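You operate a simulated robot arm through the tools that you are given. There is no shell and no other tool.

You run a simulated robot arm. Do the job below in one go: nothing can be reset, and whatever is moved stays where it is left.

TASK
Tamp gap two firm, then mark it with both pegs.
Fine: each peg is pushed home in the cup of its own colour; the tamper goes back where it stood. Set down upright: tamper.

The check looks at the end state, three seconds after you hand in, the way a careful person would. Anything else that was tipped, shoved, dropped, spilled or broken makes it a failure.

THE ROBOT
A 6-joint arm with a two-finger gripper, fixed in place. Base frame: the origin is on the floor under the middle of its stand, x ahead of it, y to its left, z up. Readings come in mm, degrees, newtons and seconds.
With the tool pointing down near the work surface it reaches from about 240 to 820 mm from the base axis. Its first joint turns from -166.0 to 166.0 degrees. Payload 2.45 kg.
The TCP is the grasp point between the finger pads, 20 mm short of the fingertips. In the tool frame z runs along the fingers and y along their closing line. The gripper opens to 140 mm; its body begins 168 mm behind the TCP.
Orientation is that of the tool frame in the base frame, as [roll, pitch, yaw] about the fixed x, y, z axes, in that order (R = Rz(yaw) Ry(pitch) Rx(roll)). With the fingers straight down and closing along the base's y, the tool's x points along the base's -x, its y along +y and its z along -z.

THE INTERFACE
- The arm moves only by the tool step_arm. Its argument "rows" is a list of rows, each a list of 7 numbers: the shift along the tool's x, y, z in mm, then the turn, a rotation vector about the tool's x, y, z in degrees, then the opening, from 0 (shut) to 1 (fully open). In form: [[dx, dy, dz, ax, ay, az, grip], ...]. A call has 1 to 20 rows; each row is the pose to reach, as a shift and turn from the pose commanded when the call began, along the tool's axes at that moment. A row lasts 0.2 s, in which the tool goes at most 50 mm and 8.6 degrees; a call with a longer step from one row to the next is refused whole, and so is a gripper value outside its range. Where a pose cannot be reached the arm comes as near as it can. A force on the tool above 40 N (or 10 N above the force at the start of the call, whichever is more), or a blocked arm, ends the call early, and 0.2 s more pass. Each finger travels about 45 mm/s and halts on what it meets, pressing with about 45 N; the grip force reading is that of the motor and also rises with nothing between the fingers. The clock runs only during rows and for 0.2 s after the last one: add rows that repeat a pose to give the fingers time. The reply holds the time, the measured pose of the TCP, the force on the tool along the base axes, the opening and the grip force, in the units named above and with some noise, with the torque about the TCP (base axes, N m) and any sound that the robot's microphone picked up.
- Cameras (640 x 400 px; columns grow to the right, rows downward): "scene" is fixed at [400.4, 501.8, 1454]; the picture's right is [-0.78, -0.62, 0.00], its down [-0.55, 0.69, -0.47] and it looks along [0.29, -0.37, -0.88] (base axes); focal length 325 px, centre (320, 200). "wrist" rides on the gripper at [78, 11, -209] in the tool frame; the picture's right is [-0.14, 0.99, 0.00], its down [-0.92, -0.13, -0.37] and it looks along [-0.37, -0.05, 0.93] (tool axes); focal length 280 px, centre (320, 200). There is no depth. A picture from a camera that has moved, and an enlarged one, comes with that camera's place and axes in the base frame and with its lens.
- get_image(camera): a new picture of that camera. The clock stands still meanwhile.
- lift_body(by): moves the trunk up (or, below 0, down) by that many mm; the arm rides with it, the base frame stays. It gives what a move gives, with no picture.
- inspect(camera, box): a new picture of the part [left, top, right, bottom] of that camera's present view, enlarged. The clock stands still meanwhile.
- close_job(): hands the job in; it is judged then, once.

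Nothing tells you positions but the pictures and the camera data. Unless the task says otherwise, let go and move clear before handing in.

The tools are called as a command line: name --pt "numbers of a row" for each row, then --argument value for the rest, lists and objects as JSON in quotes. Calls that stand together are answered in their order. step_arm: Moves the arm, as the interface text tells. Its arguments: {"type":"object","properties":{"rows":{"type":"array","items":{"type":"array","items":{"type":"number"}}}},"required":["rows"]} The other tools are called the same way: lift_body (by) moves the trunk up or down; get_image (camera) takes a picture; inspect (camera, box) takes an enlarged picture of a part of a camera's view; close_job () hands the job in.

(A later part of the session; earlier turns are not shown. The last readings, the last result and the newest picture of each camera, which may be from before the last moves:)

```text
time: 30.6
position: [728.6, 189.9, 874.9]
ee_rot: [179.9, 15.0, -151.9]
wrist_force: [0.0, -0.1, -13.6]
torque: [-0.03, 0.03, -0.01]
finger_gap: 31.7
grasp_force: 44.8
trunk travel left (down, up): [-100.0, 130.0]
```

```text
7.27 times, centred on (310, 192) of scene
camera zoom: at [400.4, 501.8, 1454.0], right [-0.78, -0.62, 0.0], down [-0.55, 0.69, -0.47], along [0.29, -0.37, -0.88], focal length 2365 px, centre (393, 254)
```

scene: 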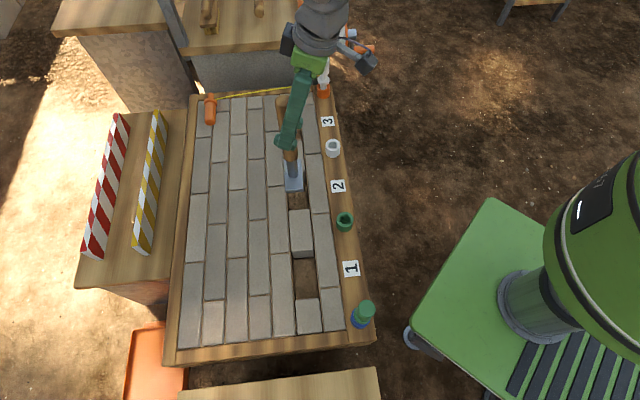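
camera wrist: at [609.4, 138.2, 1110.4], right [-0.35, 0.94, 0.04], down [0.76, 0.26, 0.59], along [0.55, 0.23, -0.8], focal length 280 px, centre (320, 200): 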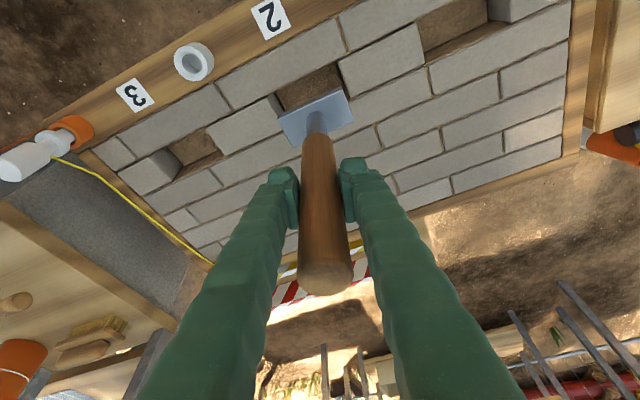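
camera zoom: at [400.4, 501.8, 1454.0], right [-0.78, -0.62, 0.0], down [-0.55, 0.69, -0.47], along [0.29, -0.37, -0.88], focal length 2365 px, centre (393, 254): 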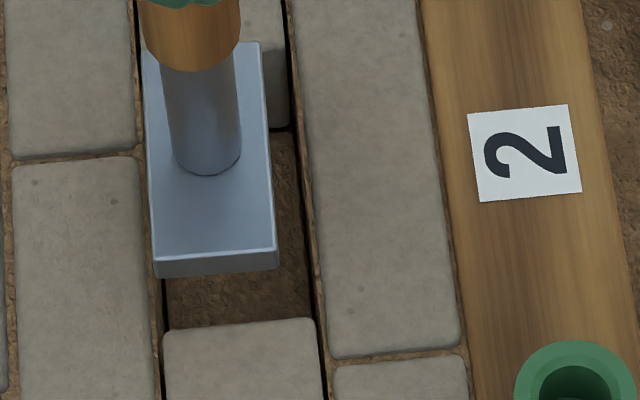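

The foot is about 3 mm (radial) and 9 mm (sideways) off the gap centre, and both cameras agree. I'll shift it over and come down to just above the brick tops.

step_arm --pt "4 -4 0 0 0 0 0" --pt "3.2 -8.7 -0.8 0 0 0 0" --pt "5.8 -8.7 8.8 0 0 0 0" --pt "8.4 -8.7 18.5 0 0 0 0" --pt "8.4 -8.7 18.5 0 0 0 0"

inspect --camera "wrist" --box '[262, 65, 372, 155]'

inspect --camera "scene" --box '[285, 165, 335, 220]'

```text
time: 31.8
position: [729.8, 183.1, 854.0]
ee_rot: [-180.0, 15.0, -152.0]
wrist_force: [-0.1, 0.2, -13.9]
torque: [-0.05, 0.04, -0.01]
finger_gap: 31.8
grasp_force: 45.5
trunk travel left (down, up): [-100.0, 130.0]
```

```text
4.44 times, centred on (317, 110) of wrist
camera zoom: at [611.2, 129.9, 1035.5], right [-0.35, 0.94, 0.04], down [0.76, 0.26, 0.59], along [0.55, 0.23, -0.8], focal length 1246 px, centre (333, 600)
```

zoom: 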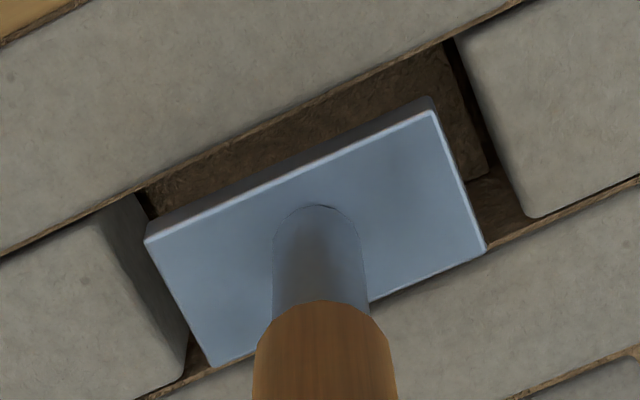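

```text
7.27 times, centred on (310, 192) of scene
camera zoom: at [400.4, 501.8, 1454.0], right [-0.78, -0.62, 0.0], down [-0.55, 0.69, -0.47], along [0.29, -0.37, -0.88], focal length 2365 px, centre (393, 254)
```

zoom: 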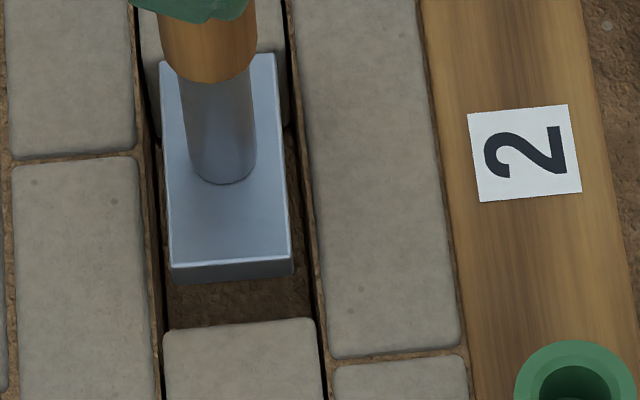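

The foot now sits centred over the gap with 8–14 mm of margin all round. I'll lower it into the gap gently while watching the force.

step_arm --pt "2.6 0 9.7 0 0 0 0" --pt "5.2 0 19.3 0 0 0 0" --pt "7.8 0 29 0 0 0 0" --pt "10.4 0 38.6 0 0 0 0" --pt "11.6 0 43.5 0 0 0 0" --pt "11.6 0 43.5 0 0 0 0"

inspect --camera "wrist" --box '[262, 65, 372, 155]'

inspect --camera "scene" --box '[285, 165, 335, 220]'

```text
time: 33.2
position: [731.3, 180.9, 808.6]
ee_rot: [179.9, 15.0, -152.0]
wrist_force: [0.1, 0.8, -13.4]
torque: [-0.04, 0.07, -0.02]
finger_gap: 31.5
grasp_force: 45.0
trunk travel left (down, up): [-100.0, 130.0]
```

```text
4.44 times, centred on (317, 110) of wrist
camera zoom: at [611.8, 129.6, 989.7], right [-0.35, 0.94, 0.04], down [0.76, 0.26, 0.59], along [0.55, 0.23, -0.8], focal length 1246 px, centre (333, 600)
```

zoom: 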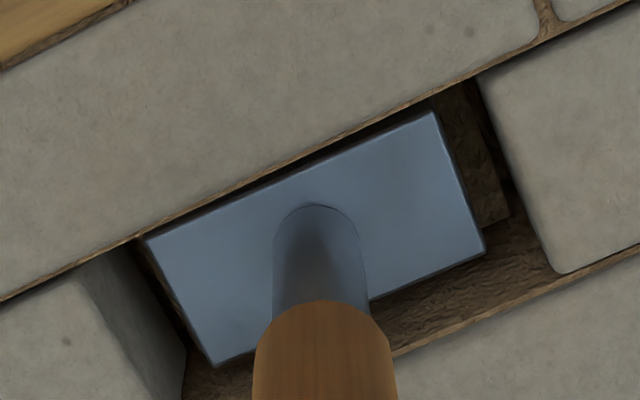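

```text
7.27 times, centred on (310, 192) of scene
camera zoom: at [400.4, 501.8, 1454.0], right [-0.78, -0.62, 0.0], down [-0.55, 0.69, -0.47], along [0.29, -0.37, -0.88], focal length 2365 px, centre (393, 254)
```

zoom: 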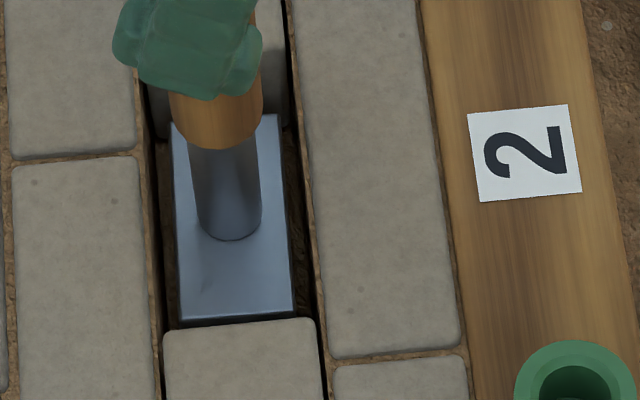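

step_arm --pt "1.3 0 4.8 0 0 0 0" --pt "2.6 0 9.7 0 0 0 0" --pt "3.9 0 14.5 0 0 0 0" --pt "5.2 0 19.3 0 0 0 0" --pt "6.5 0 24.1 0 0 0 0" --pt "7.8 0 29 0 0 0 0"

```text
time: 34.6
position: [732.1, 182.2, 784.2]
ee_rot: [-179.8, 15.5, -152.0]
wrist_force: [-7.6, 9.7, 32.2]
torque: [0.32, -0.18, 0.07]
finger_gap: 32.1
grasp_force: 45.5
trunk travel left (down, up): [-100.0, 130.0]
```

inspect --camera "wrist" --box '[240, 60, 400, 320]'

inspect --camera "wrist" --box '[262, 65, 372, 155]'

inspect --camera "scene" --box '[285, 165, 335, 220]'

```text
1.54 times, centred on (320, 190) of wrist
camera zoom: at [610.8, 130.5, 963.8], right [-0.35, 0.94, 0.03], down [0.76, 0.26, 0.6], along [0.55, 0.23, -0.8], focal length 431 px, centre (320, 215)
```

zoom: 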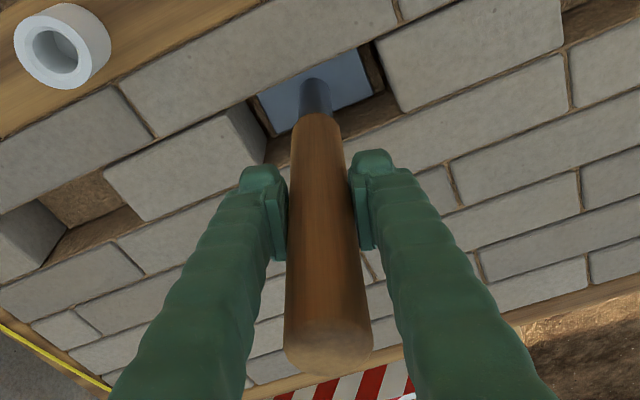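

```text
4.44 times, centred on (317, 110) of wrist
camera zoom: at [610.8, 130.5, 963.8], right [-0.35, 0.94, 0.03], down [0.76, 0.26, 0.6], along [0.55, 0.23, -0.8], focal length 1246 px, centre (333, 600)
```

zoom: 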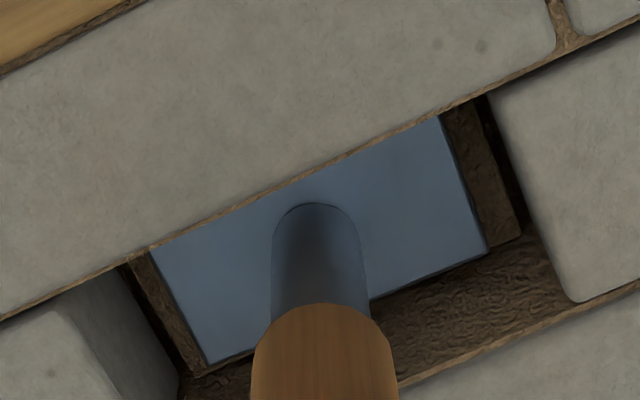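

```text
7.27 times, centred on (310, 192) of scene
camera zoom: at [400.4, 501.8, 1454.0], right [-0.78, -0.62, 0.0], down [-0.55, 0.69, -0.47], along [0.29, -0.37, -0.88], focal length 2365 px, centre (393, 254)
```

zoom: 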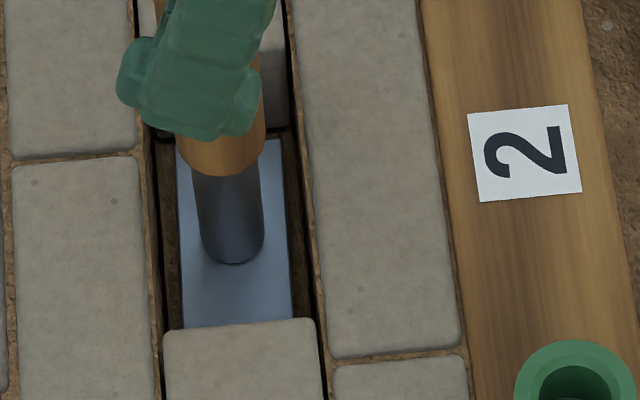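

The foot is on the sand with about 45 N of contact force. I'll press a bit further and watch whether the ground still gives.

step_arm --pt "0 0 0 0 0 0 0" --pt "0.5 0 1.9 0 0 0 0" --pt "0.5 0 1.9 0 0 0 0" --pt "0.5 0 1.9 0 0 0 0"

```text
time: 35.6
position: [731.3, 181.0, 780.6]
ee_rot: [-179.9, 15.4, -152.0]
wrist_force: [3.1, 9.5, 29.9]
torque: [0.39, -0.48, 0.06]
finger_gap: 31.6
grasp_force: 45.0
trunk travel left (down, up): [-100.0, 130.0]
```

step_arm --pt "0.5 0 1.9 0 0 0 0" --pt "1 0 3.9 0 0 0 0" --pt "1 0 3.9 0 0 0 0" --pt "1 0 3.9 0 0 0 0" --pt "1 0 3.9 0 0 0 0"

```text
time: 36.8
position: [731.1, 181.3, 775.6]
ee_rot: [180.0, 15.2, -152.1]
wrist_force: [1.9, 5.0, 32.2]
torque: [0.03, 0.07, -0.04]
finger_gap: 31.7
grasp_force: 44.6
trunk travel left (down, up): [-100.0, 130.0]
```

inspect --camera "wrist" --box '[240, 60, 400, 320]'

inspect --camera "wrist" --box '[262, 65, 372, 155]'

```text
1.54 times, centred on (320, 190) of wrist
camera zoom: at [609.8, 129.4, 956.2], right [-0.35, 0.94, 0.03], down [0.76, 0.26, 0.6], along [0.55, 0.23, -0.8], focal length 431 px, centre (320, 215)
```

zoom: 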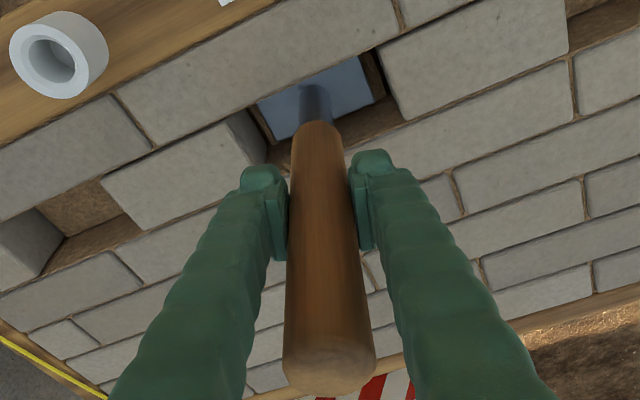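

```text
4.44 times, centred on (317, 110) of wrist
camera zoom: at [609.8, 129.4, 956.2], right [-0.35, 0.94, 0.03], down [0.76, 0.26, 0.6], along [0.55, 0.23, -0.8], focal length 1246 px, centre (333, 600)
```

zoom: 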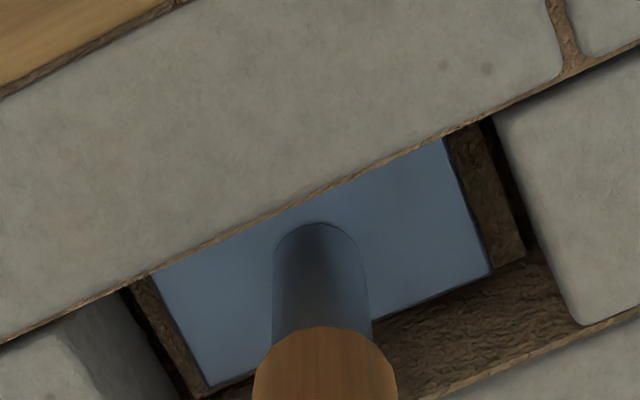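

The hand slid about 8 mm down the handle at roughly 45 N, so friction caps how hard I can push this way. I'll lift the tamper and see what the sand looks like.

step_arm --pt "-2.6 0 -9.7 0 0 0 0" --pt "-7.8 0 -29 0 0 0 0" --pt "-15.5 0 -58 0 0 0 0" --pt "-23.3 0 -86.9 0 0 0 0" --pt "-31 0 -115.9 0 0 0 0" --pt "-31 0 -115.9 0 0 0 0"

get_image --camera "wrist"

inspect --camera "wrist" --box '[240, 40, 400, 140]'

inspect --camera "scene" --box '[265, 105, 345, 325]'

```text
time: 38.2
position: [731.8, 179.5, 893.7]
ee_rot: [180.0, 15.0, -152.0]
wrist_force: [0.5, -0.4, -12.7]
torque: [-0.07, 0.07, -0.02]
finger_gap: 32.1
grasp_force: 45.1
trunk travel left (down, up): [-100.0, 130.0]
```

```text
taken
camera wrist: at [612.1, 128.5, 1074.4], right [-0.35, 0.94, 0.04], down [0.76, 0.26, 0.59], along [0.55, 0.23, -0.8], focal length 280 px, centre (320, 200)
```

wrist: 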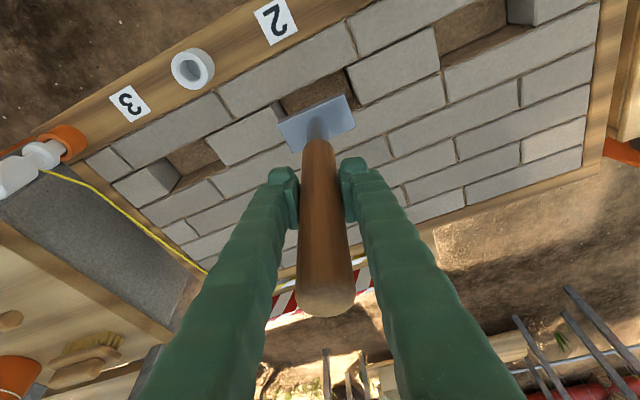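

```text
4.00 times, centred on (320, 90) of wrist
camera zoom: at [612.1, 128.5, 1074.4], right [-0.35, 0.94, 0.04], down [0.76, 0.26, 0.59], along [0.55, 0.23, -0.8], focal length 1122 px, centre (320, 640)
```

zoom: 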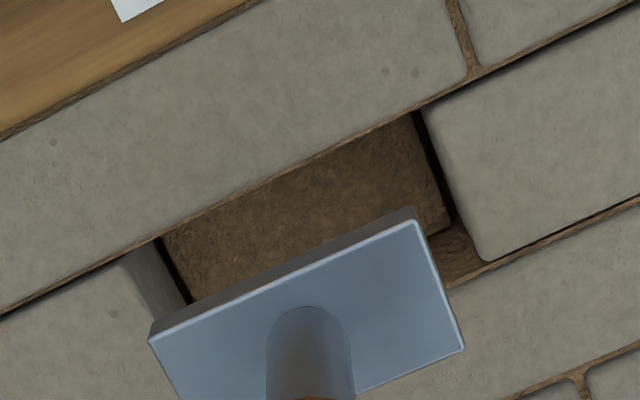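

```text
1.82 times, centred on (305, 215) of scene
camera zoom: at [400.4, 501.8, 1454.0], right [-0.78, -0.62, 0.0], down [-0.55, 0.69, -0.47], along [0.29, -0.37, -0.88], focal length 591 px, centre (347, 173)
```

zoom: 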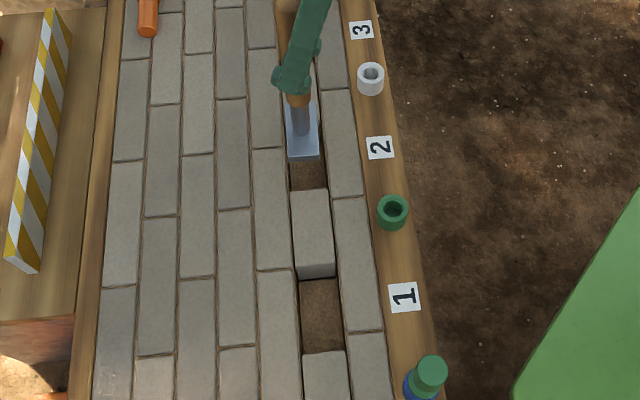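

I'll carry the tamper back toward its original spot, still held in the air, so the scene camera gets a clear view into gap 2 to compare with before.

step_arm --pt "-22 30 6 0 0 0 0" --pt "-44 61 12 0 0 0 0" --pt "-66 91 18 0 0 0 0" --pt "-88 122 23.5 0 0 0 0" --pt "-110 153 29.5 0 0 0 0" --pt "-131.3 184 35.2 0 0 0 0" --pt "-131.3 184 35.2 0 0 0 0"

inspect --camera "scene" --box '[270, 160, 360, 240]'

inspect --camera "scene" --box '[270, 230, 360, 310]'

get_image --camera "wrist"

```text
time: 39.8
position: [765.8, 408.0, 893.6]
ee_rot: [-179.9, 15.0, -152.1]
wrist_force: [0.5, 0.2, -13.0]
torque: [-0.04, 0.04, -0.04]
finger_gap: 31.7
grasp_force: 44.8
trunk travel left (down, up): [-100.0, 130.0]
```

```text
5.00 times, centred on (315, 200) of scene
camera zoom: at [400.4, 501.8, 1454.0], right [-0.78, -0.62, 0.0], down [-0.55, 0.69, -0.47], along [0.29, -0.37, -0.88], focal length 1626 px, centre (345, 200)
```

zoom: 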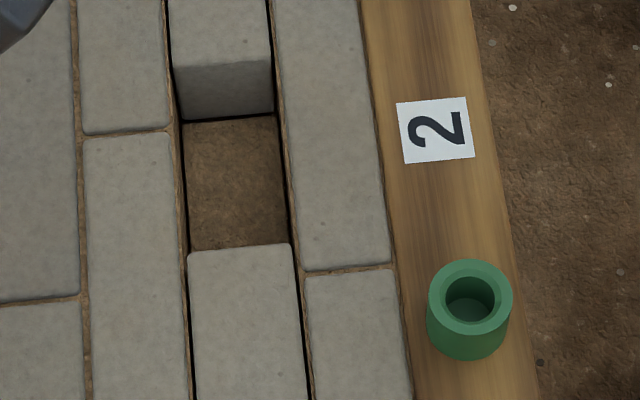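

```text
5.00 times, centred on (315, 270) of scene
camera zoom: at [400.4, 501.8, 1454.0], right [-0.78, -0.62, 0.0], down [-0.55, 0.69, -0.47], along [0.29, -0.37, -0.88], focal length 1626 px, centre (345, -150)
```

zoom: 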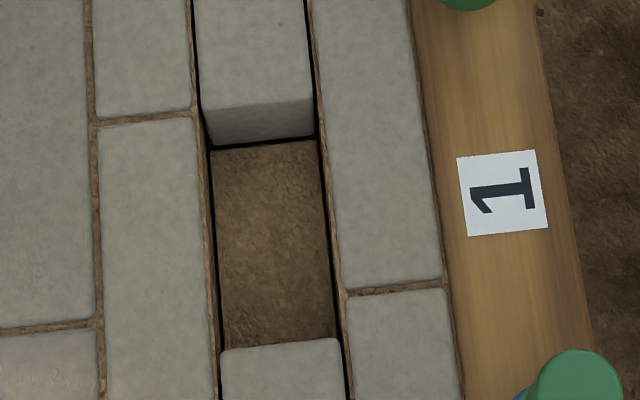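

```text
taken
camera wrist: at [646.1, 356.7, 1073.7], right [-0.35, 0.94, 0.03], down [0.76, 0.26, 0.59], along [0.55, 0.23, -0.8], focal length 280 px, centre (320, 200)
```

wrist: 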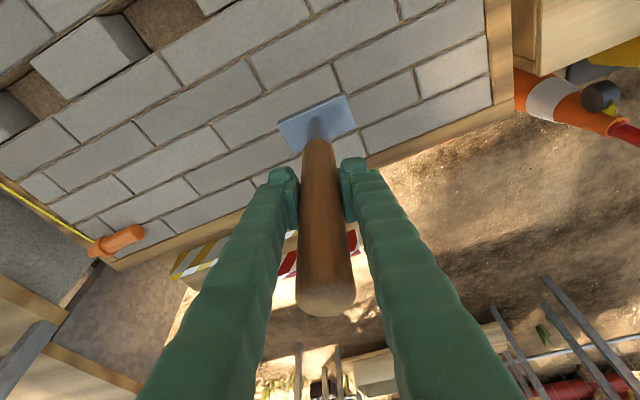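

The sand hasn't visibly sunk. I'll take high-zoom reference views of gaps 1 and 2 so I can detect small changes as I tamp harder.

inspect --camera "scene" --box '[284, 165, 324, 190]'

inspect --camera "scene" --box '[284, 185, 324, 210]'

inspect --camera "scene" --box '[288, 243, 328, 268]'

inspect --camera "scene" --box '[275, 100, 315, 150]'

```text
16.00 times, centred on (304, 178) of scene
camera zoom: at [400.4, 501.8, 1454.0], right [-0.78, -0.62, 0.0], down [-0.55, 0.69, -0.47], along [0.29, -0.37, -0.88], focal length 5203 px, centre (576, 560)
```

zoom: 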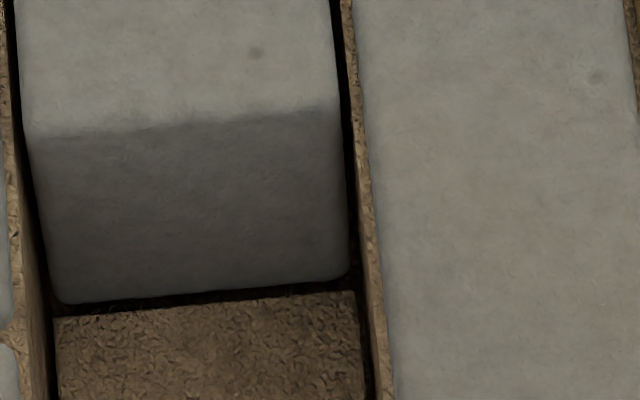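

```text
16.00 times, centred on (304, 198) of scene
camera zoom: at [400.4, 501.8, 1454.0], right [-0.78, -0.62, 0.0], down [-0.55, 0.69, -0.47], along [0.29, -0.37, -0.88], focal length 5203 px, centre (576, 240)
```

zoom: 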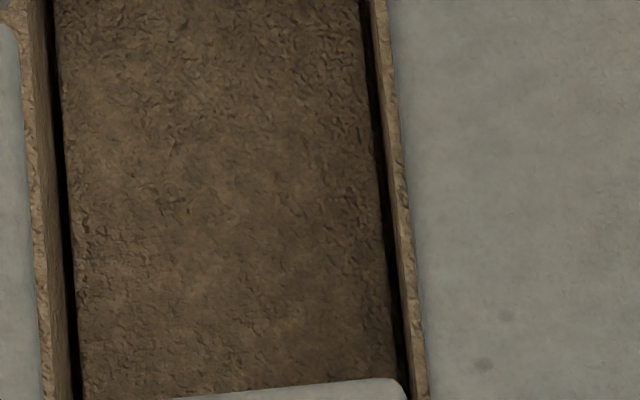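

```text
16.00 times, centred on (308, 256) of scene
camera zoom: at [400.4, 501.8, 1454.0], right [-0.78, -0.62, 0.0], down [-0.55, 0.69, -0.47], along [0.29, -0.37, -0.88], focal length 5203 px, centre (512, -688)
```

zoom: 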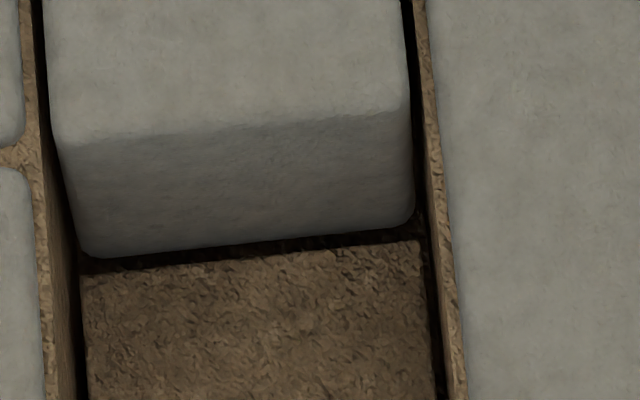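

```text
8.00 times, centred on (295, 125) of scene
camera zoom: at [400.4, 501.8, 1454.0], right [-0.78, -0.62, 0.0], down [-0.55, 0.69, -0.47], along [0.29, -0.37, -0.88], focal length 2601 px, centre (520, 800)
```

zoom: 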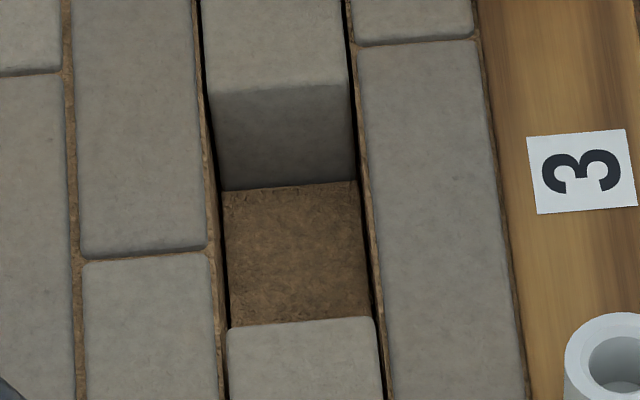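

Gap 2's sand may sit about 3 mm lower than in the other gaps, so repeated blows are probably what's needed. I'll go back over the gap and tamp several times in short strokes.

step_arm --pt "22 -30 -6 0 0 0 0" --pt "44 -61 -12 0 0 0 0" --pt "66 -91 -18 0 0 0 0" --pt "88 -122 -23.5 0 0 0 0" --pt "110 -153 -29.5 0 0 0 0" --pt "131.3 -184 -35.2 0 0 0 0" --pt "131.3 -184 -35.2 0 0 0 0"

step_arm --pt "7.8 0 29 0 0 0 0" --pt "14.2 0 53.1 0 0 0 0" --pt "14.2 0 53.1 0 0 0 0"

inspect --camera "wrist" --box '[262, 65, 372, 155]'

inspect --camera "scene" --box '[285, 165, 335, 220]'

```text
time: 41.4
position: [731.3, 180.2, 893.6]
ee_rot: [-180.0, 15.0, -152.0]
wrist_force: [0.1, 0.1, -14.3]
torque: [-0.06, 0.09, -0.03]
finger_gap: 31.8
grasp_force: 44.7
trunk travel left (down, up): [-100.0, 130.0]
```

```text
time: 42.2
position: [730.9, 180.7, 837.9]
ee_rot: [-180.0, 14.9, -152.0]
wrist_force: [-0.1, 0.0, -12.3]
torque: [-0.06, 0.04, 0.0]
finger_gap: 31.8
grasp_force: 45.1
trunk travel left (down, up): [-100.0, 130.0]
```

```text
4.44 times, centred on (317, 110) of wrist
camera zoom: at [611.3, 129.7, 1019.1], right [-0.35, 0.94, 0.04], down [0.76, 0.26, 0.59], along [0.55, 0.23, -0.8], focal length 1246 px, centre (333, 600)
```

zoom: 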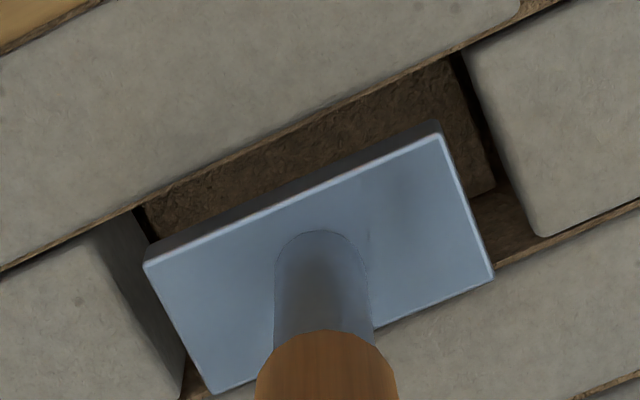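

```text
7.27 times, centred on (310, 192) of scene
camera zoom: at [400.4, 501.8, 1454.0], right [-0.78, -0.62, 0.0], down [-0.55, 0.69, -0.47], along [0.29, -0.37, -0.88], focal length 2365 px, centre (393, 254)
```

zoom: 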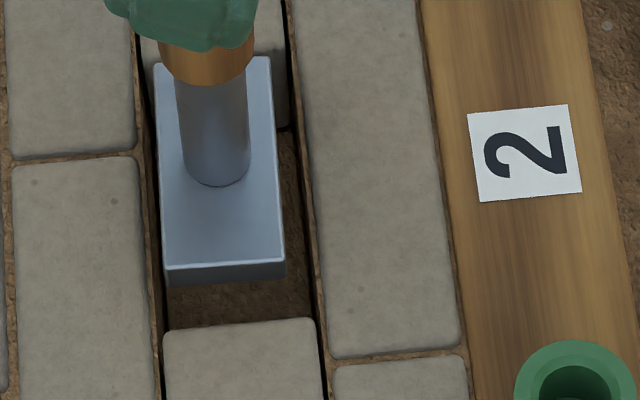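

step_arm --pt "1.9 -0.6 -0.5 0 0 0 0" --pt "9.7 -0.6 28.5 0 0 0 0" --pt "17.4 -0.6 57.5 0 0 0 0" --pt "17.4 -0.6 57.5 0 0 0 0"

step_arm --pt "0.5 0 1.9 0 0 0 0" --pt "1 0 3.9 0 0 0 0" --pt "1 0 3.9 0 0 0 0"

step_arm --pt "0.5 0 1.9 0 0 0 0" --pt "0.5 0 1.9 0 0 0 0"

```text
time: 43.2
position: [728.3, 180.7, 779.0]
ee_rot: [-180.0, 15.0, -152.0]
wrist_force: [-0.9, 0.2, -12.9]
torque: [-0.05, 0.1, -0.01]
finger_gap: 31.6
grasp_force: 44.9
trunk travel left (down, up): [-100.0, 130.0]
```

```text
time: 44.0
position: [728.7, 179.5, 777.5]
ee_rot: [-179.9, 15.1, -152.0]
wrist_force: [-5.8, 1.0, 8.0]
torque: [-0.48, 1.09, 0.01]
finger_gap: 31.6
grasp_force: 45.2
trunk travel left (down, up): [-100.0, 130.0]
```

```text
time: 44.6
position: [729.1, 181.0, 776.0]
ee_rot: [-179.8, 15.4, -152.0]
wrist_force: [-4.5, 8.0, 24.8]
torque: [-0.04, 0.54, -0.01]
finger_gap: 31.7
grasp_force: 44.7
trunk travel left (down, up): [-100.0, 130.0]
```

step_arm --pt "0.2 0 0.8 0 0 0 0" --pt "0.2 0 0.8 0 0 0 0" --pt "0.2 0 0.8 0 0 0 0" --pt "0.2 0 0.8 0 0 0 0" --pt "0.2 0 0.8 0 0 0 0" --pt "0.2 0 0.8 0 0 0 0" --pt "0.2 0 0.8 0 0 0 0" --pt "0.2 0 0.8 0 0 0 0"

inspect --camera "wrist" --box '[262, 65, 372, 155]'

```text
time: 46.4
position: [729.1, 179.9, 774.4]
ee_rot: [-179.9, 15.2, -152.0]
wrist_force: [2.1, 9.3, 29.0]
torque: [0.39, -0.57, 0.0]
finger_gap: 31.9
grasp_force: 44.7
trunk travel left (down, up): [-100.0, 130.0]
```

```text
4.44 times, centred on (317, 110) of wrist
camera zoom: at [608.6, 128.2, 954.4], right [-0.35, 0.94, 0.03], down [0.76, 0.26, 0.6], along [0.55, 0.23, -0.8], focal length 1246 px, centre (333, 600)
```

zoom: 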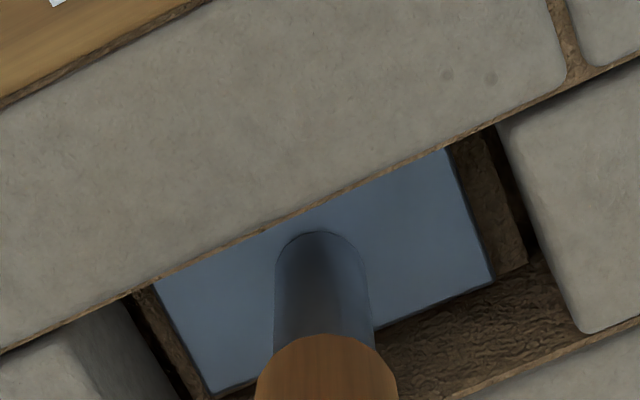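

step_arm --pt "-5.2 0 -19.3 0 0 0 0" --pt "-7.8 0 -29 0 0 0 0" --pt "-7.8 0 -29 0 0 0 0" --pt "0 0 0 0 0 0 0" --pt "0 0 0 0 0 0 0"

step_arm --pt "-5.2 0 -19.3 0 0 0 0" --pt "-7.8 0 -29 0 0 0 0" --pt "-7.8 0 -29 0 0 0 0" --pt "0 0 0 0 0 0 0" --pt "0 0 0 0 0 0 0"

```text
time: 47.6
position: [728.0, 179.6, 771.5]
ee_rot: [180.0, 15.0, -151.9]
wrist_force: [-0.3, -0.1, -7.8]
torque: [-0.07, 0.48, 0.07]
finger_gap: 31.7
grasp_force: 44.9
trunk travel left (down, up): [-100.0, 130.0]
```

```text
time: 48.8
position: [728.7, 180.0, 771.0]
ee_rot: [-180.0, 15.0, -152.0]
wrist_force: [0.0, 0.5, -13.7]
torque: [-0.05, 0.12, 0.02]
finger_gap: 31.8
grasp_force: 44.7
trunk travel left (down, up): [-100.0, 130.0]
```

inspect --camera "wrist" --box '[262, 65, 372, 155]'

get_image --camera "wrist"

```text
4.44 times, centred on (317, 110) of wrist
camera zoom: at [608.9, 128.0, 951.8], right [-0.35, 0.94, 0.04], down [0.76, 0.26, 0.59], along [0.55, 0.23, -0.8], focal length 1246 px, centre (333, 600)
```

zoom: 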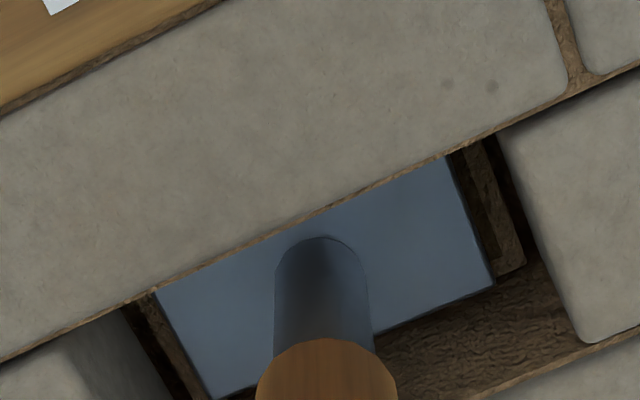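

```text
taken
camera wrist: at [608.9, 128.0, 951.8], right [-0.35, 0.94, 0.04], down [0.76, 0.26, 0.59], along [0.55, 0.23, -0.8], focal length 280 px, centre (320, 200)
```

wrist: 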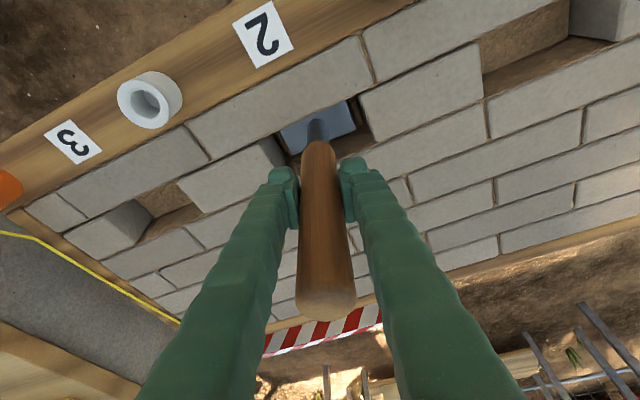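

After those quicker blows the foot no longer touches at the same height and the hand didn't slip, so the sand is compacting under impact. I'll carry on, following it down.

step_arm --pt "-5.2 0 -19.3 0 0 0 0" --pt "-7.8 0 -29 0 0 0 0" --pt "-7.8 0 -29 0 0 0 0" --pt "1.3 0 4.8 0 0 0 0" --pt "1.3 0 4.8 0 0 0 0"

inspect --camera "wrist" --box '[262, 65, 372, 155]'

```text
time: 50.0
position: [729.3, 180.4, 767.8]
ee_rot: [179.9, 15.0, -152.1]
wrist_force: [-0.4, 1.6, -2.9]
torque: [-0.02, 0.26, 0.06]
finger_gap: 31.7
grasp_force: 45.6
trunk travel left (down, up): [-100.0, 130.0]
```

```text
4.44 times, centred on (317, 110) of wrist
camera zoom: at [609.5, 128.9, 948.0], right [-0.35, 0.94, 0.03], down [0.76, 0.26, 0.6], along [0.55, 0.23, -0.8], focal length 1246 px, centre (333, 600)
```

zoom: 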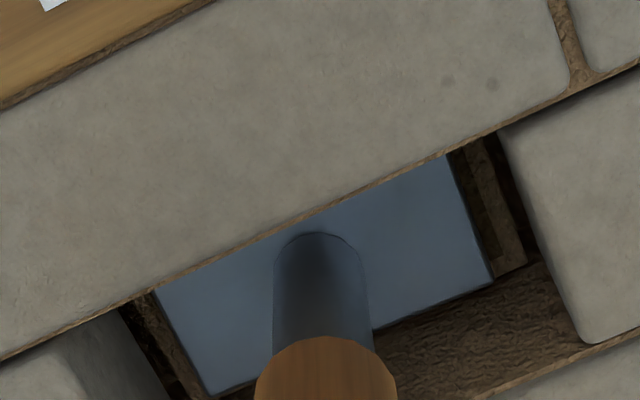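

step_arm --pt "-5.2 0 -19.3 0 0 0 0" --pt "-7.8 0 -29 0 0 0 0" --pt "-7.8 0 -29 0 0 0 0" --pt "0.5 0 1.9 0 0 0 0" --pt "0.5 0 1.9 0 0 0 0"

step_arm --pt "-5.2 0 -19.3 0 0 0 0" --pt "-7.8 0 -29 0 0 0 0" --pt "-7.8 0 -29 0 0 0 0" --pt "0.3 0 1 0 0 0 0" --pt "0.3 0 1 0 0 0 0"

inspect --camera "wrist" --box '[262, 65, 372, 155]'

```text
time: 51.2
position: [728.7, 179.8, 766.1]
ee_rot: [-179.9, 15.0, -152.0]
wrist_force: [-0.9, 2.5, 0.3]
torque: [0.07, 0.25, 0.03]
finger_gap: 31.7
grasp_force: 45.3
trunk travel left (down, up): [-100.0, 130.0]
```

```text
time: 52.4
position: [729.5, 180.3, 766.8]
ee_rot: [-179.8, 15.1, -152.0]
wrist_force: [-2.1, 2.2, -1.0]
torque: [0.13, -0.12, 0.05]
finger_gap: 31.8
grasp_force: 44.6
trunk travel left (down, up): [-100.0, 130.0]
```

```text
4.44 times, centred on (317, 110) of wrist
camera zoom: at [609.4, 129.1, 946.1], right [-0.35, 0.94, 0.03], down [0.76, 0.26, 0.6], along [0.55, 0.23, -0.8], focal length 1246 px, centre (333, 600)
```

zoom: 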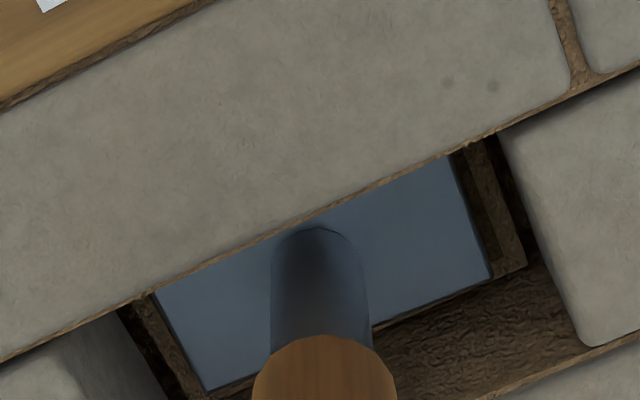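

step_arm --pt "-5.2 0 -19.3 0 0 0 0" --pt "-9 0 -33.8 0 0 0 0" --pt "-9 0 -33.8 0 0 0 0" --pt "1 0 3.9 0 0 0 0" --pt "1 0 3.9 0 0 0 0"

step_arm --pt "-5.2 0 -19.3 0 0 0 0" --pt "-9 0 -33.8 0 0 0 0" --pt "-9 0 -33.8 0 0 0 0" --pt "0.8 0 2.9 0 0 0 0" --pt "0.8 0 2.9 0 0 0 0"

inspect --camera "wrist" --box '[262, 65, 372, 155]'

```text
time: 53.6
position: [729.1, 180.4, 762.1]
ee_rot: [-179.8, 15.3, -151.8]
wrist_force: [-4.0, 2.8, 9.7]
torque: [0.3, -0.17, 0.08]
finger_gap: 31.7
grasp_force: 44.8
trunk travel left (down, up): [-100.0, 130.0]
```

```text
time: 54.8
position: [731.5, 180.7, 760.1]
ee_rot: [-179.8, 15.3, -151.9]
wrist_force: [-4.3, 3.2, 12.2]
torque: [0.4, -0.34, 0.15]
finger_gap: 31.7
grasp_force: 45.4
trunk travel left (down, up): [-100.0, 130.0]
```

```text
4.44 times, centred on (317, 110) of wrist
camera zoom: at [610.1, 128.0, 939.2], right [-0.35, 0.94, 0.03], down [0.76, 0.26, 0.6], along [0.55, 0.23, -0.8], focal length 1246 px, centre (333, 600)
```

zoom: 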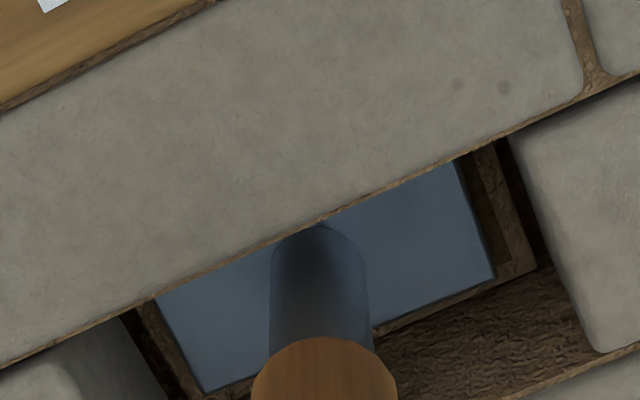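

step_arm --pt "-5.2 0 -19.3 0 0 0 0" --pt "-9 0 -33.8 0 0 0 0" --pt "-9 0 -33.8 0 0 0 0" --pt "0.5 0 1.9 0 0 0 0" --pt "0.5 0 1.9 0 0 0 0"

step_arm --pt "-5.2 0 -19.3 0 0 0 0" --pt "-9 0 -33.8 0 0 0 0" --pt "-9 0 -33.8 0 0 0 0" --pt "0.5 0 1.9 0 0 0 0" --pt "0.5 0 1.9 0 0 0 0"

inspect --camera "wrist" --box '[262, 65, 372, 155]'

```text
time: 56.0
position: [729.7, 180.7, 757.6]
ee_rot: [-179.9, 15.3, -152.1]
wrist_force: [-3.1, 5.6, 10.4]
torque: [0.28, -0.09, 0.13]
finger_gap: 31.7
grasp_force: 45.2
trunk travel left (down, up): [-100.0, 130.0]
```

```text
time: 57.2
position: [730.0, 180.3, 753.7]
ee_rot: [-179.9, 15.3, -151.9]
wrist_force: [-2.1, 6.4, 13.2]
torque: [0.13, 0.38, 0.09]
finger_gap: 31.8
grasp_force: 45.1
trunk travel left (down, up): [-100.0, 130.0]
```

```text
4.44 times, centred on (317, 110) of wrist
camera zoom: at [609.8, 128.7, 934.9], right [-0.35, 0.94, 0.03], down [0.76, 0.26, 0.6], along [0.55, 0.23, -0.8], focal length 1246 px, centre (333, 600)
```

zoom: 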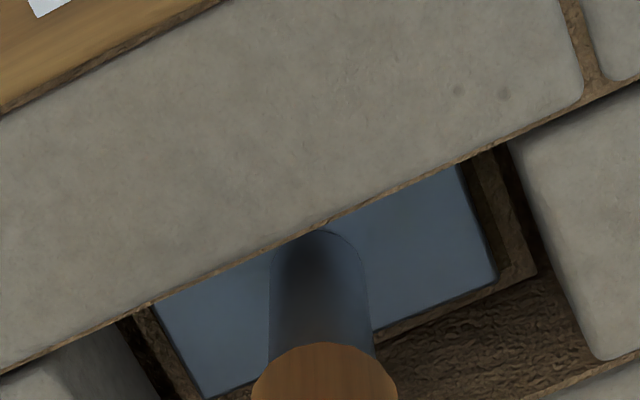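

I'll lift clear again and compare the sand level with the reference views.

step_arm --pt "-7.8 0 -29 0 0 0 0" --pt "-18 0 -67.6 0 0 0 0" --pt "-28.5 0 -106.2 0 0 0 0" --pt "-38.8 0 -144.9 0 0 0 0" --pt "-60 30 -139 0 0 0 0" --pt "-82 61 -133 0 0 0 0" --pt "-104 91 -127 0 0 0 0" --pt "-126 122 -121 0 0 0 0" --pt "-148 153 -115 0 0 0 0" --pt "-171 184 -109.5 0 0 0 0" --pt "-171 184 -109.5 0 0 0 0"

inspect --camera "scene" --box '[284, 165, 324, 190]'

inspect --camera "scene" --box '[284, 185, 324, 210]'

inspect --camera "scene" --box '[270, 160, 360, 240]'

get_image --camera "wrist"

```text
time: 59.6
position: [765.0, 407.2, 901.5]
ee_rot: [-179.8, 14.9, -152.0]
wrist_force: [0.2, 0.4, -13.4]
torque: [-0.06, -0.01, -0.01]
finger_gap: 32.0
grasp_force: 45.3
trunk travel left (down, up): [-100.0, 130.0]
```

```text
16.00 times, centred on (304, 178) of scene
camera zoom: at [400.4, 501.8, 1454.0], right [-0.78, -0.62, 0.0], down [-0.55, 0.69, -0.47], along [0.29, -0.37, -0.88], focal length 5203 px, centre (576, 560)
```

zoom: 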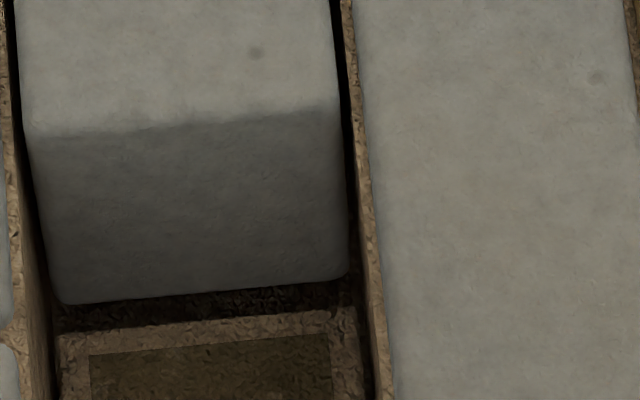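

```text
16.00 times, centred on (304, 198) of scene
camera zoom: at [400.4, 501.8, 1454.0], right [-0.78, -0.62, 0.0], down [-0.55, 0.69, -0.47], along [0.29, -0.37, -0.88], focal length 5203 px, centre (576, 240)
```

zoom: 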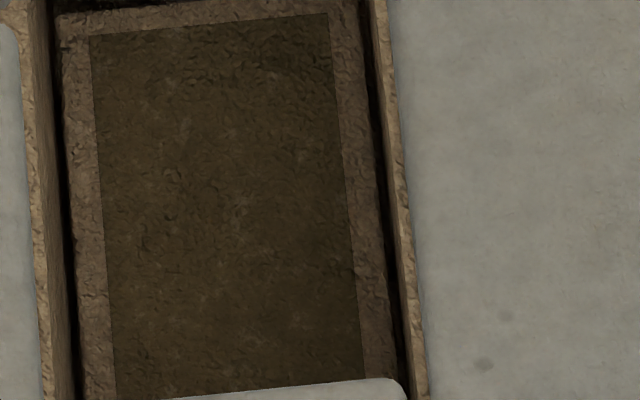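

```text
5.00 times, centred on (315, 200) of scene
camera zoom: at [400.4, 501.8, 1454.0], right [-0.78, -0.62, 0.0], down [-0.55, 0.69, -0.47], along [0.29, -0.37, -0.88], focal length 1626 px, centre (345, 200)
```

zoom: 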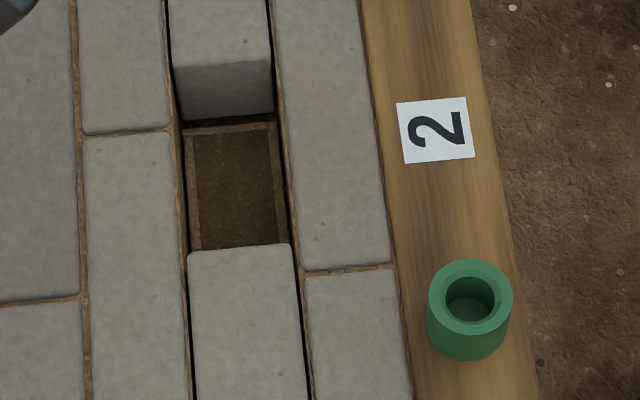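

```text
taken
camera wrist: at [645.2, 355.7, 1082.5], right [-0.35, 0.94, 0.03], down [0.76, 0.26, 0.59], along [0.55, 0.23, -0.8], focal length 280 px, centre (320, 200)
```

wrist: 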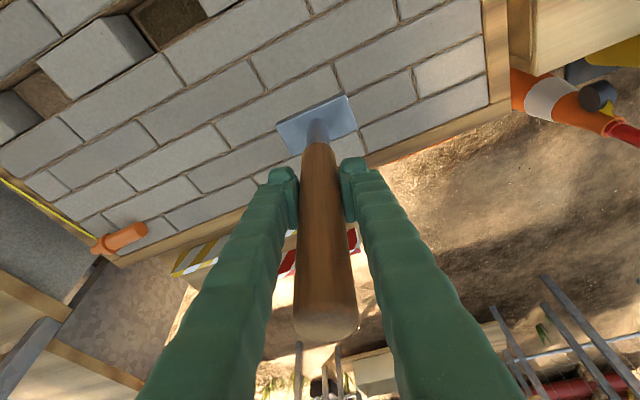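

Gap 2 now shows a clear dark tamped patch and the sand has sunk about 7 mm, so the blows are working. I'll go back and give it another round to make sure it is firm all the way down.

step_arm --pt "22 -30 -6 0 0 0 0" --pt "44 -61 -12 0 0 0 0" --pt "66 -91 -18 0 0 0 0" --pt "88 -122 -23.5 0 0 0 0" --pt "110 -153 -29.5 0 0 0 0" --pt "132.2 -184 -35.4 0 0 0 0" --pt "132.2 -184 -35.4 0 0 0 0"

step_arm --pt "7.8 0 29 0 0 0 0" --pt "15.5 0 58 0 0 0 0" --pt "15.5 0 58 0 0 0 0"

inspect --camera "scene" --box '[285, 165, 335, 220]'

inspect --camera "wrist" --box '[262, 65, 372, 155]'

```text
time: 61.2
position: [729.7, 179.9, 901.1]
ee_rot: [-180.0, 15.0, -151.9]
wrist_force: [0.6, -1.6, -13.9]
torque: [0.05, 0.04, -0.02]
finger_gap: 32.0
grasp_force: 45.1
trunk travel left (down, up): [-100.0, 130.0]
```

```text
time: 62.0
position: [728.5, 179.7, 842.7]
ee_rot: [-180.0, 15.1, -152.1]
wrist_force: [0.5, -0.3, -12.8]
torque: [-0.05, 0.0, 0.01]
finger_gap: 31.8
grasp_force: 44.8
trunk travel left (down, up): [-100.0, 130.0]
```

```text
7.27 times, centred on (310, 192) of scene
camera zoom: at [400.4, 501.8, 1454.0], right [-0.78, -0.62, 0.0], down [-0.55, 0.69, -0.47], along [0.29, -0.37, -0.88], focal length 2365 px, centre (393, 254)
```

zoom: 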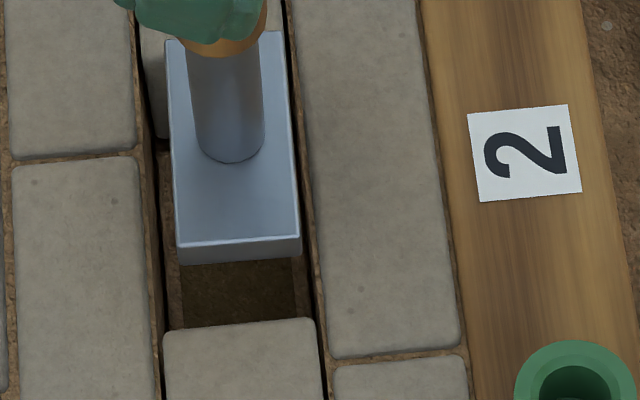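

```text
4.44 times, centred on (317, 110) of wrist
camera zoom: at [609.7, 128.3, 1023.6], right [-0.35, 0.94, 0.04], down [0.76, 0.26, 0.59], along [0.55, 0.23, -0.8], focal length 1246 px, centre (333, 600)
```

zoom: 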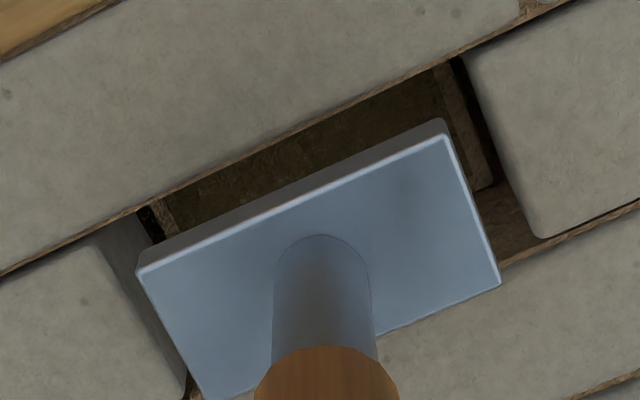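

step_arm --pt "5.2 0 19.3 0 0 0 0" --pt "10.4 0 38.6 0 0 0 0" --pt "15.5 0 58 0 0 0 0" --pt "18.1 0 67.6 0 0 0 0" --pt "18.1 0 67.6 0 0 0 0"

step_arm --pt "1.3 0 4.8 0 0 0 0" --pt "2.6 0 9.7 0 0 0 0" --pt "3.9 0 14.5 0 0 0 0" --pt "5.2 0 19.3 0 0 0 0" --pt "5.2 0 19.3 0 0 0 0"

```text
time: 63.2
position: [730.6, 179.2, 771.0]
ee_rot: [180.0, 15.1, -152.0]
wrist_force: [-0.1, 0.9, -13.3]
torque: [-0.04, 0.04, -0.01]
finger_gap: 31.7
grasp_force: 45.4
trunk travel left (down, up): [-100.0, 130.0]
```

```text
time: 64.4
position: [730.0, 180.9, 754.4]
ee_rot: [-179.9, 15.4, -152.0]
wrist_force: [-7.0, 6.4, 15.7]
torque: [-0.2, 0.83, -0.14]
finger_gap: 31.7
grasp_force: 44.8
trunk travel left (down, up): [-100.0, 130.0]
```

step_arm --pt "-5.2 0 -19.3 0 0 0 0" --pt "-10.4 0 -38.6 0 0 0 0" --pt "-10.4 0 -38.6 0 0 0 0" --pt "0 0 0 0 0 0 0" --pt "0 0 0 0 0 0 0"

step_arm --pt "-5.2 0 -19.3 0 0 0 0" --pt "-10.4 0 -38.6 0 0 0 0" --pt "-10.4 0 -38.6 0 0 0 0" --pt "0 0 0 0 0 0 0" --pt "0 0 0 0 0 0 0"

inspect --camera "wrist" --box '[262, 65, 372, 155]'

```text
time: 65.6
position: [730.0, 180.5, 753.9]
ee_rot: [-179.9, 15.2, -151.9]
wrist_force: [-0.5, 2.8, 1.3]
torque: [0.13, 0.17, 0.06]
finger_gap: 32.0
grasp_force: 44.9
trunk travel left (down, up): [-100.0, 130.0]
```

```text
time: 66.8
position: [728.6, 180.0, 752.6]
ee_rot: [-179.9, 15.1, -152.0]
wrist_force: [0.4, 0.7, -5.2]
torque: [0.02, 0.27, 0.04]
finger_gap: 31.7
grasp_force: 45.0
trunk travel left (down, up): [-100.0, 130.0]
```

```text
4.44 times, centred on (317, 110) of wrist
camera zoom: at [609.2, 128.7, 933.7], right [-0.35, 0.94, 0.03], down [0.76, 0.26, 0.6], along [0.55, 0.23, -0.8], focal length 1246 px, centre (333, 600)
```

zoom: 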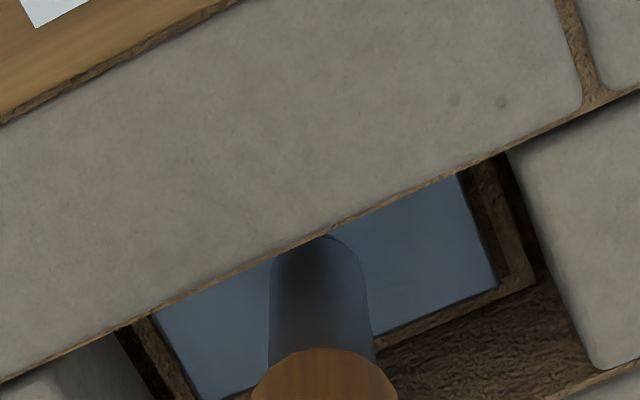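

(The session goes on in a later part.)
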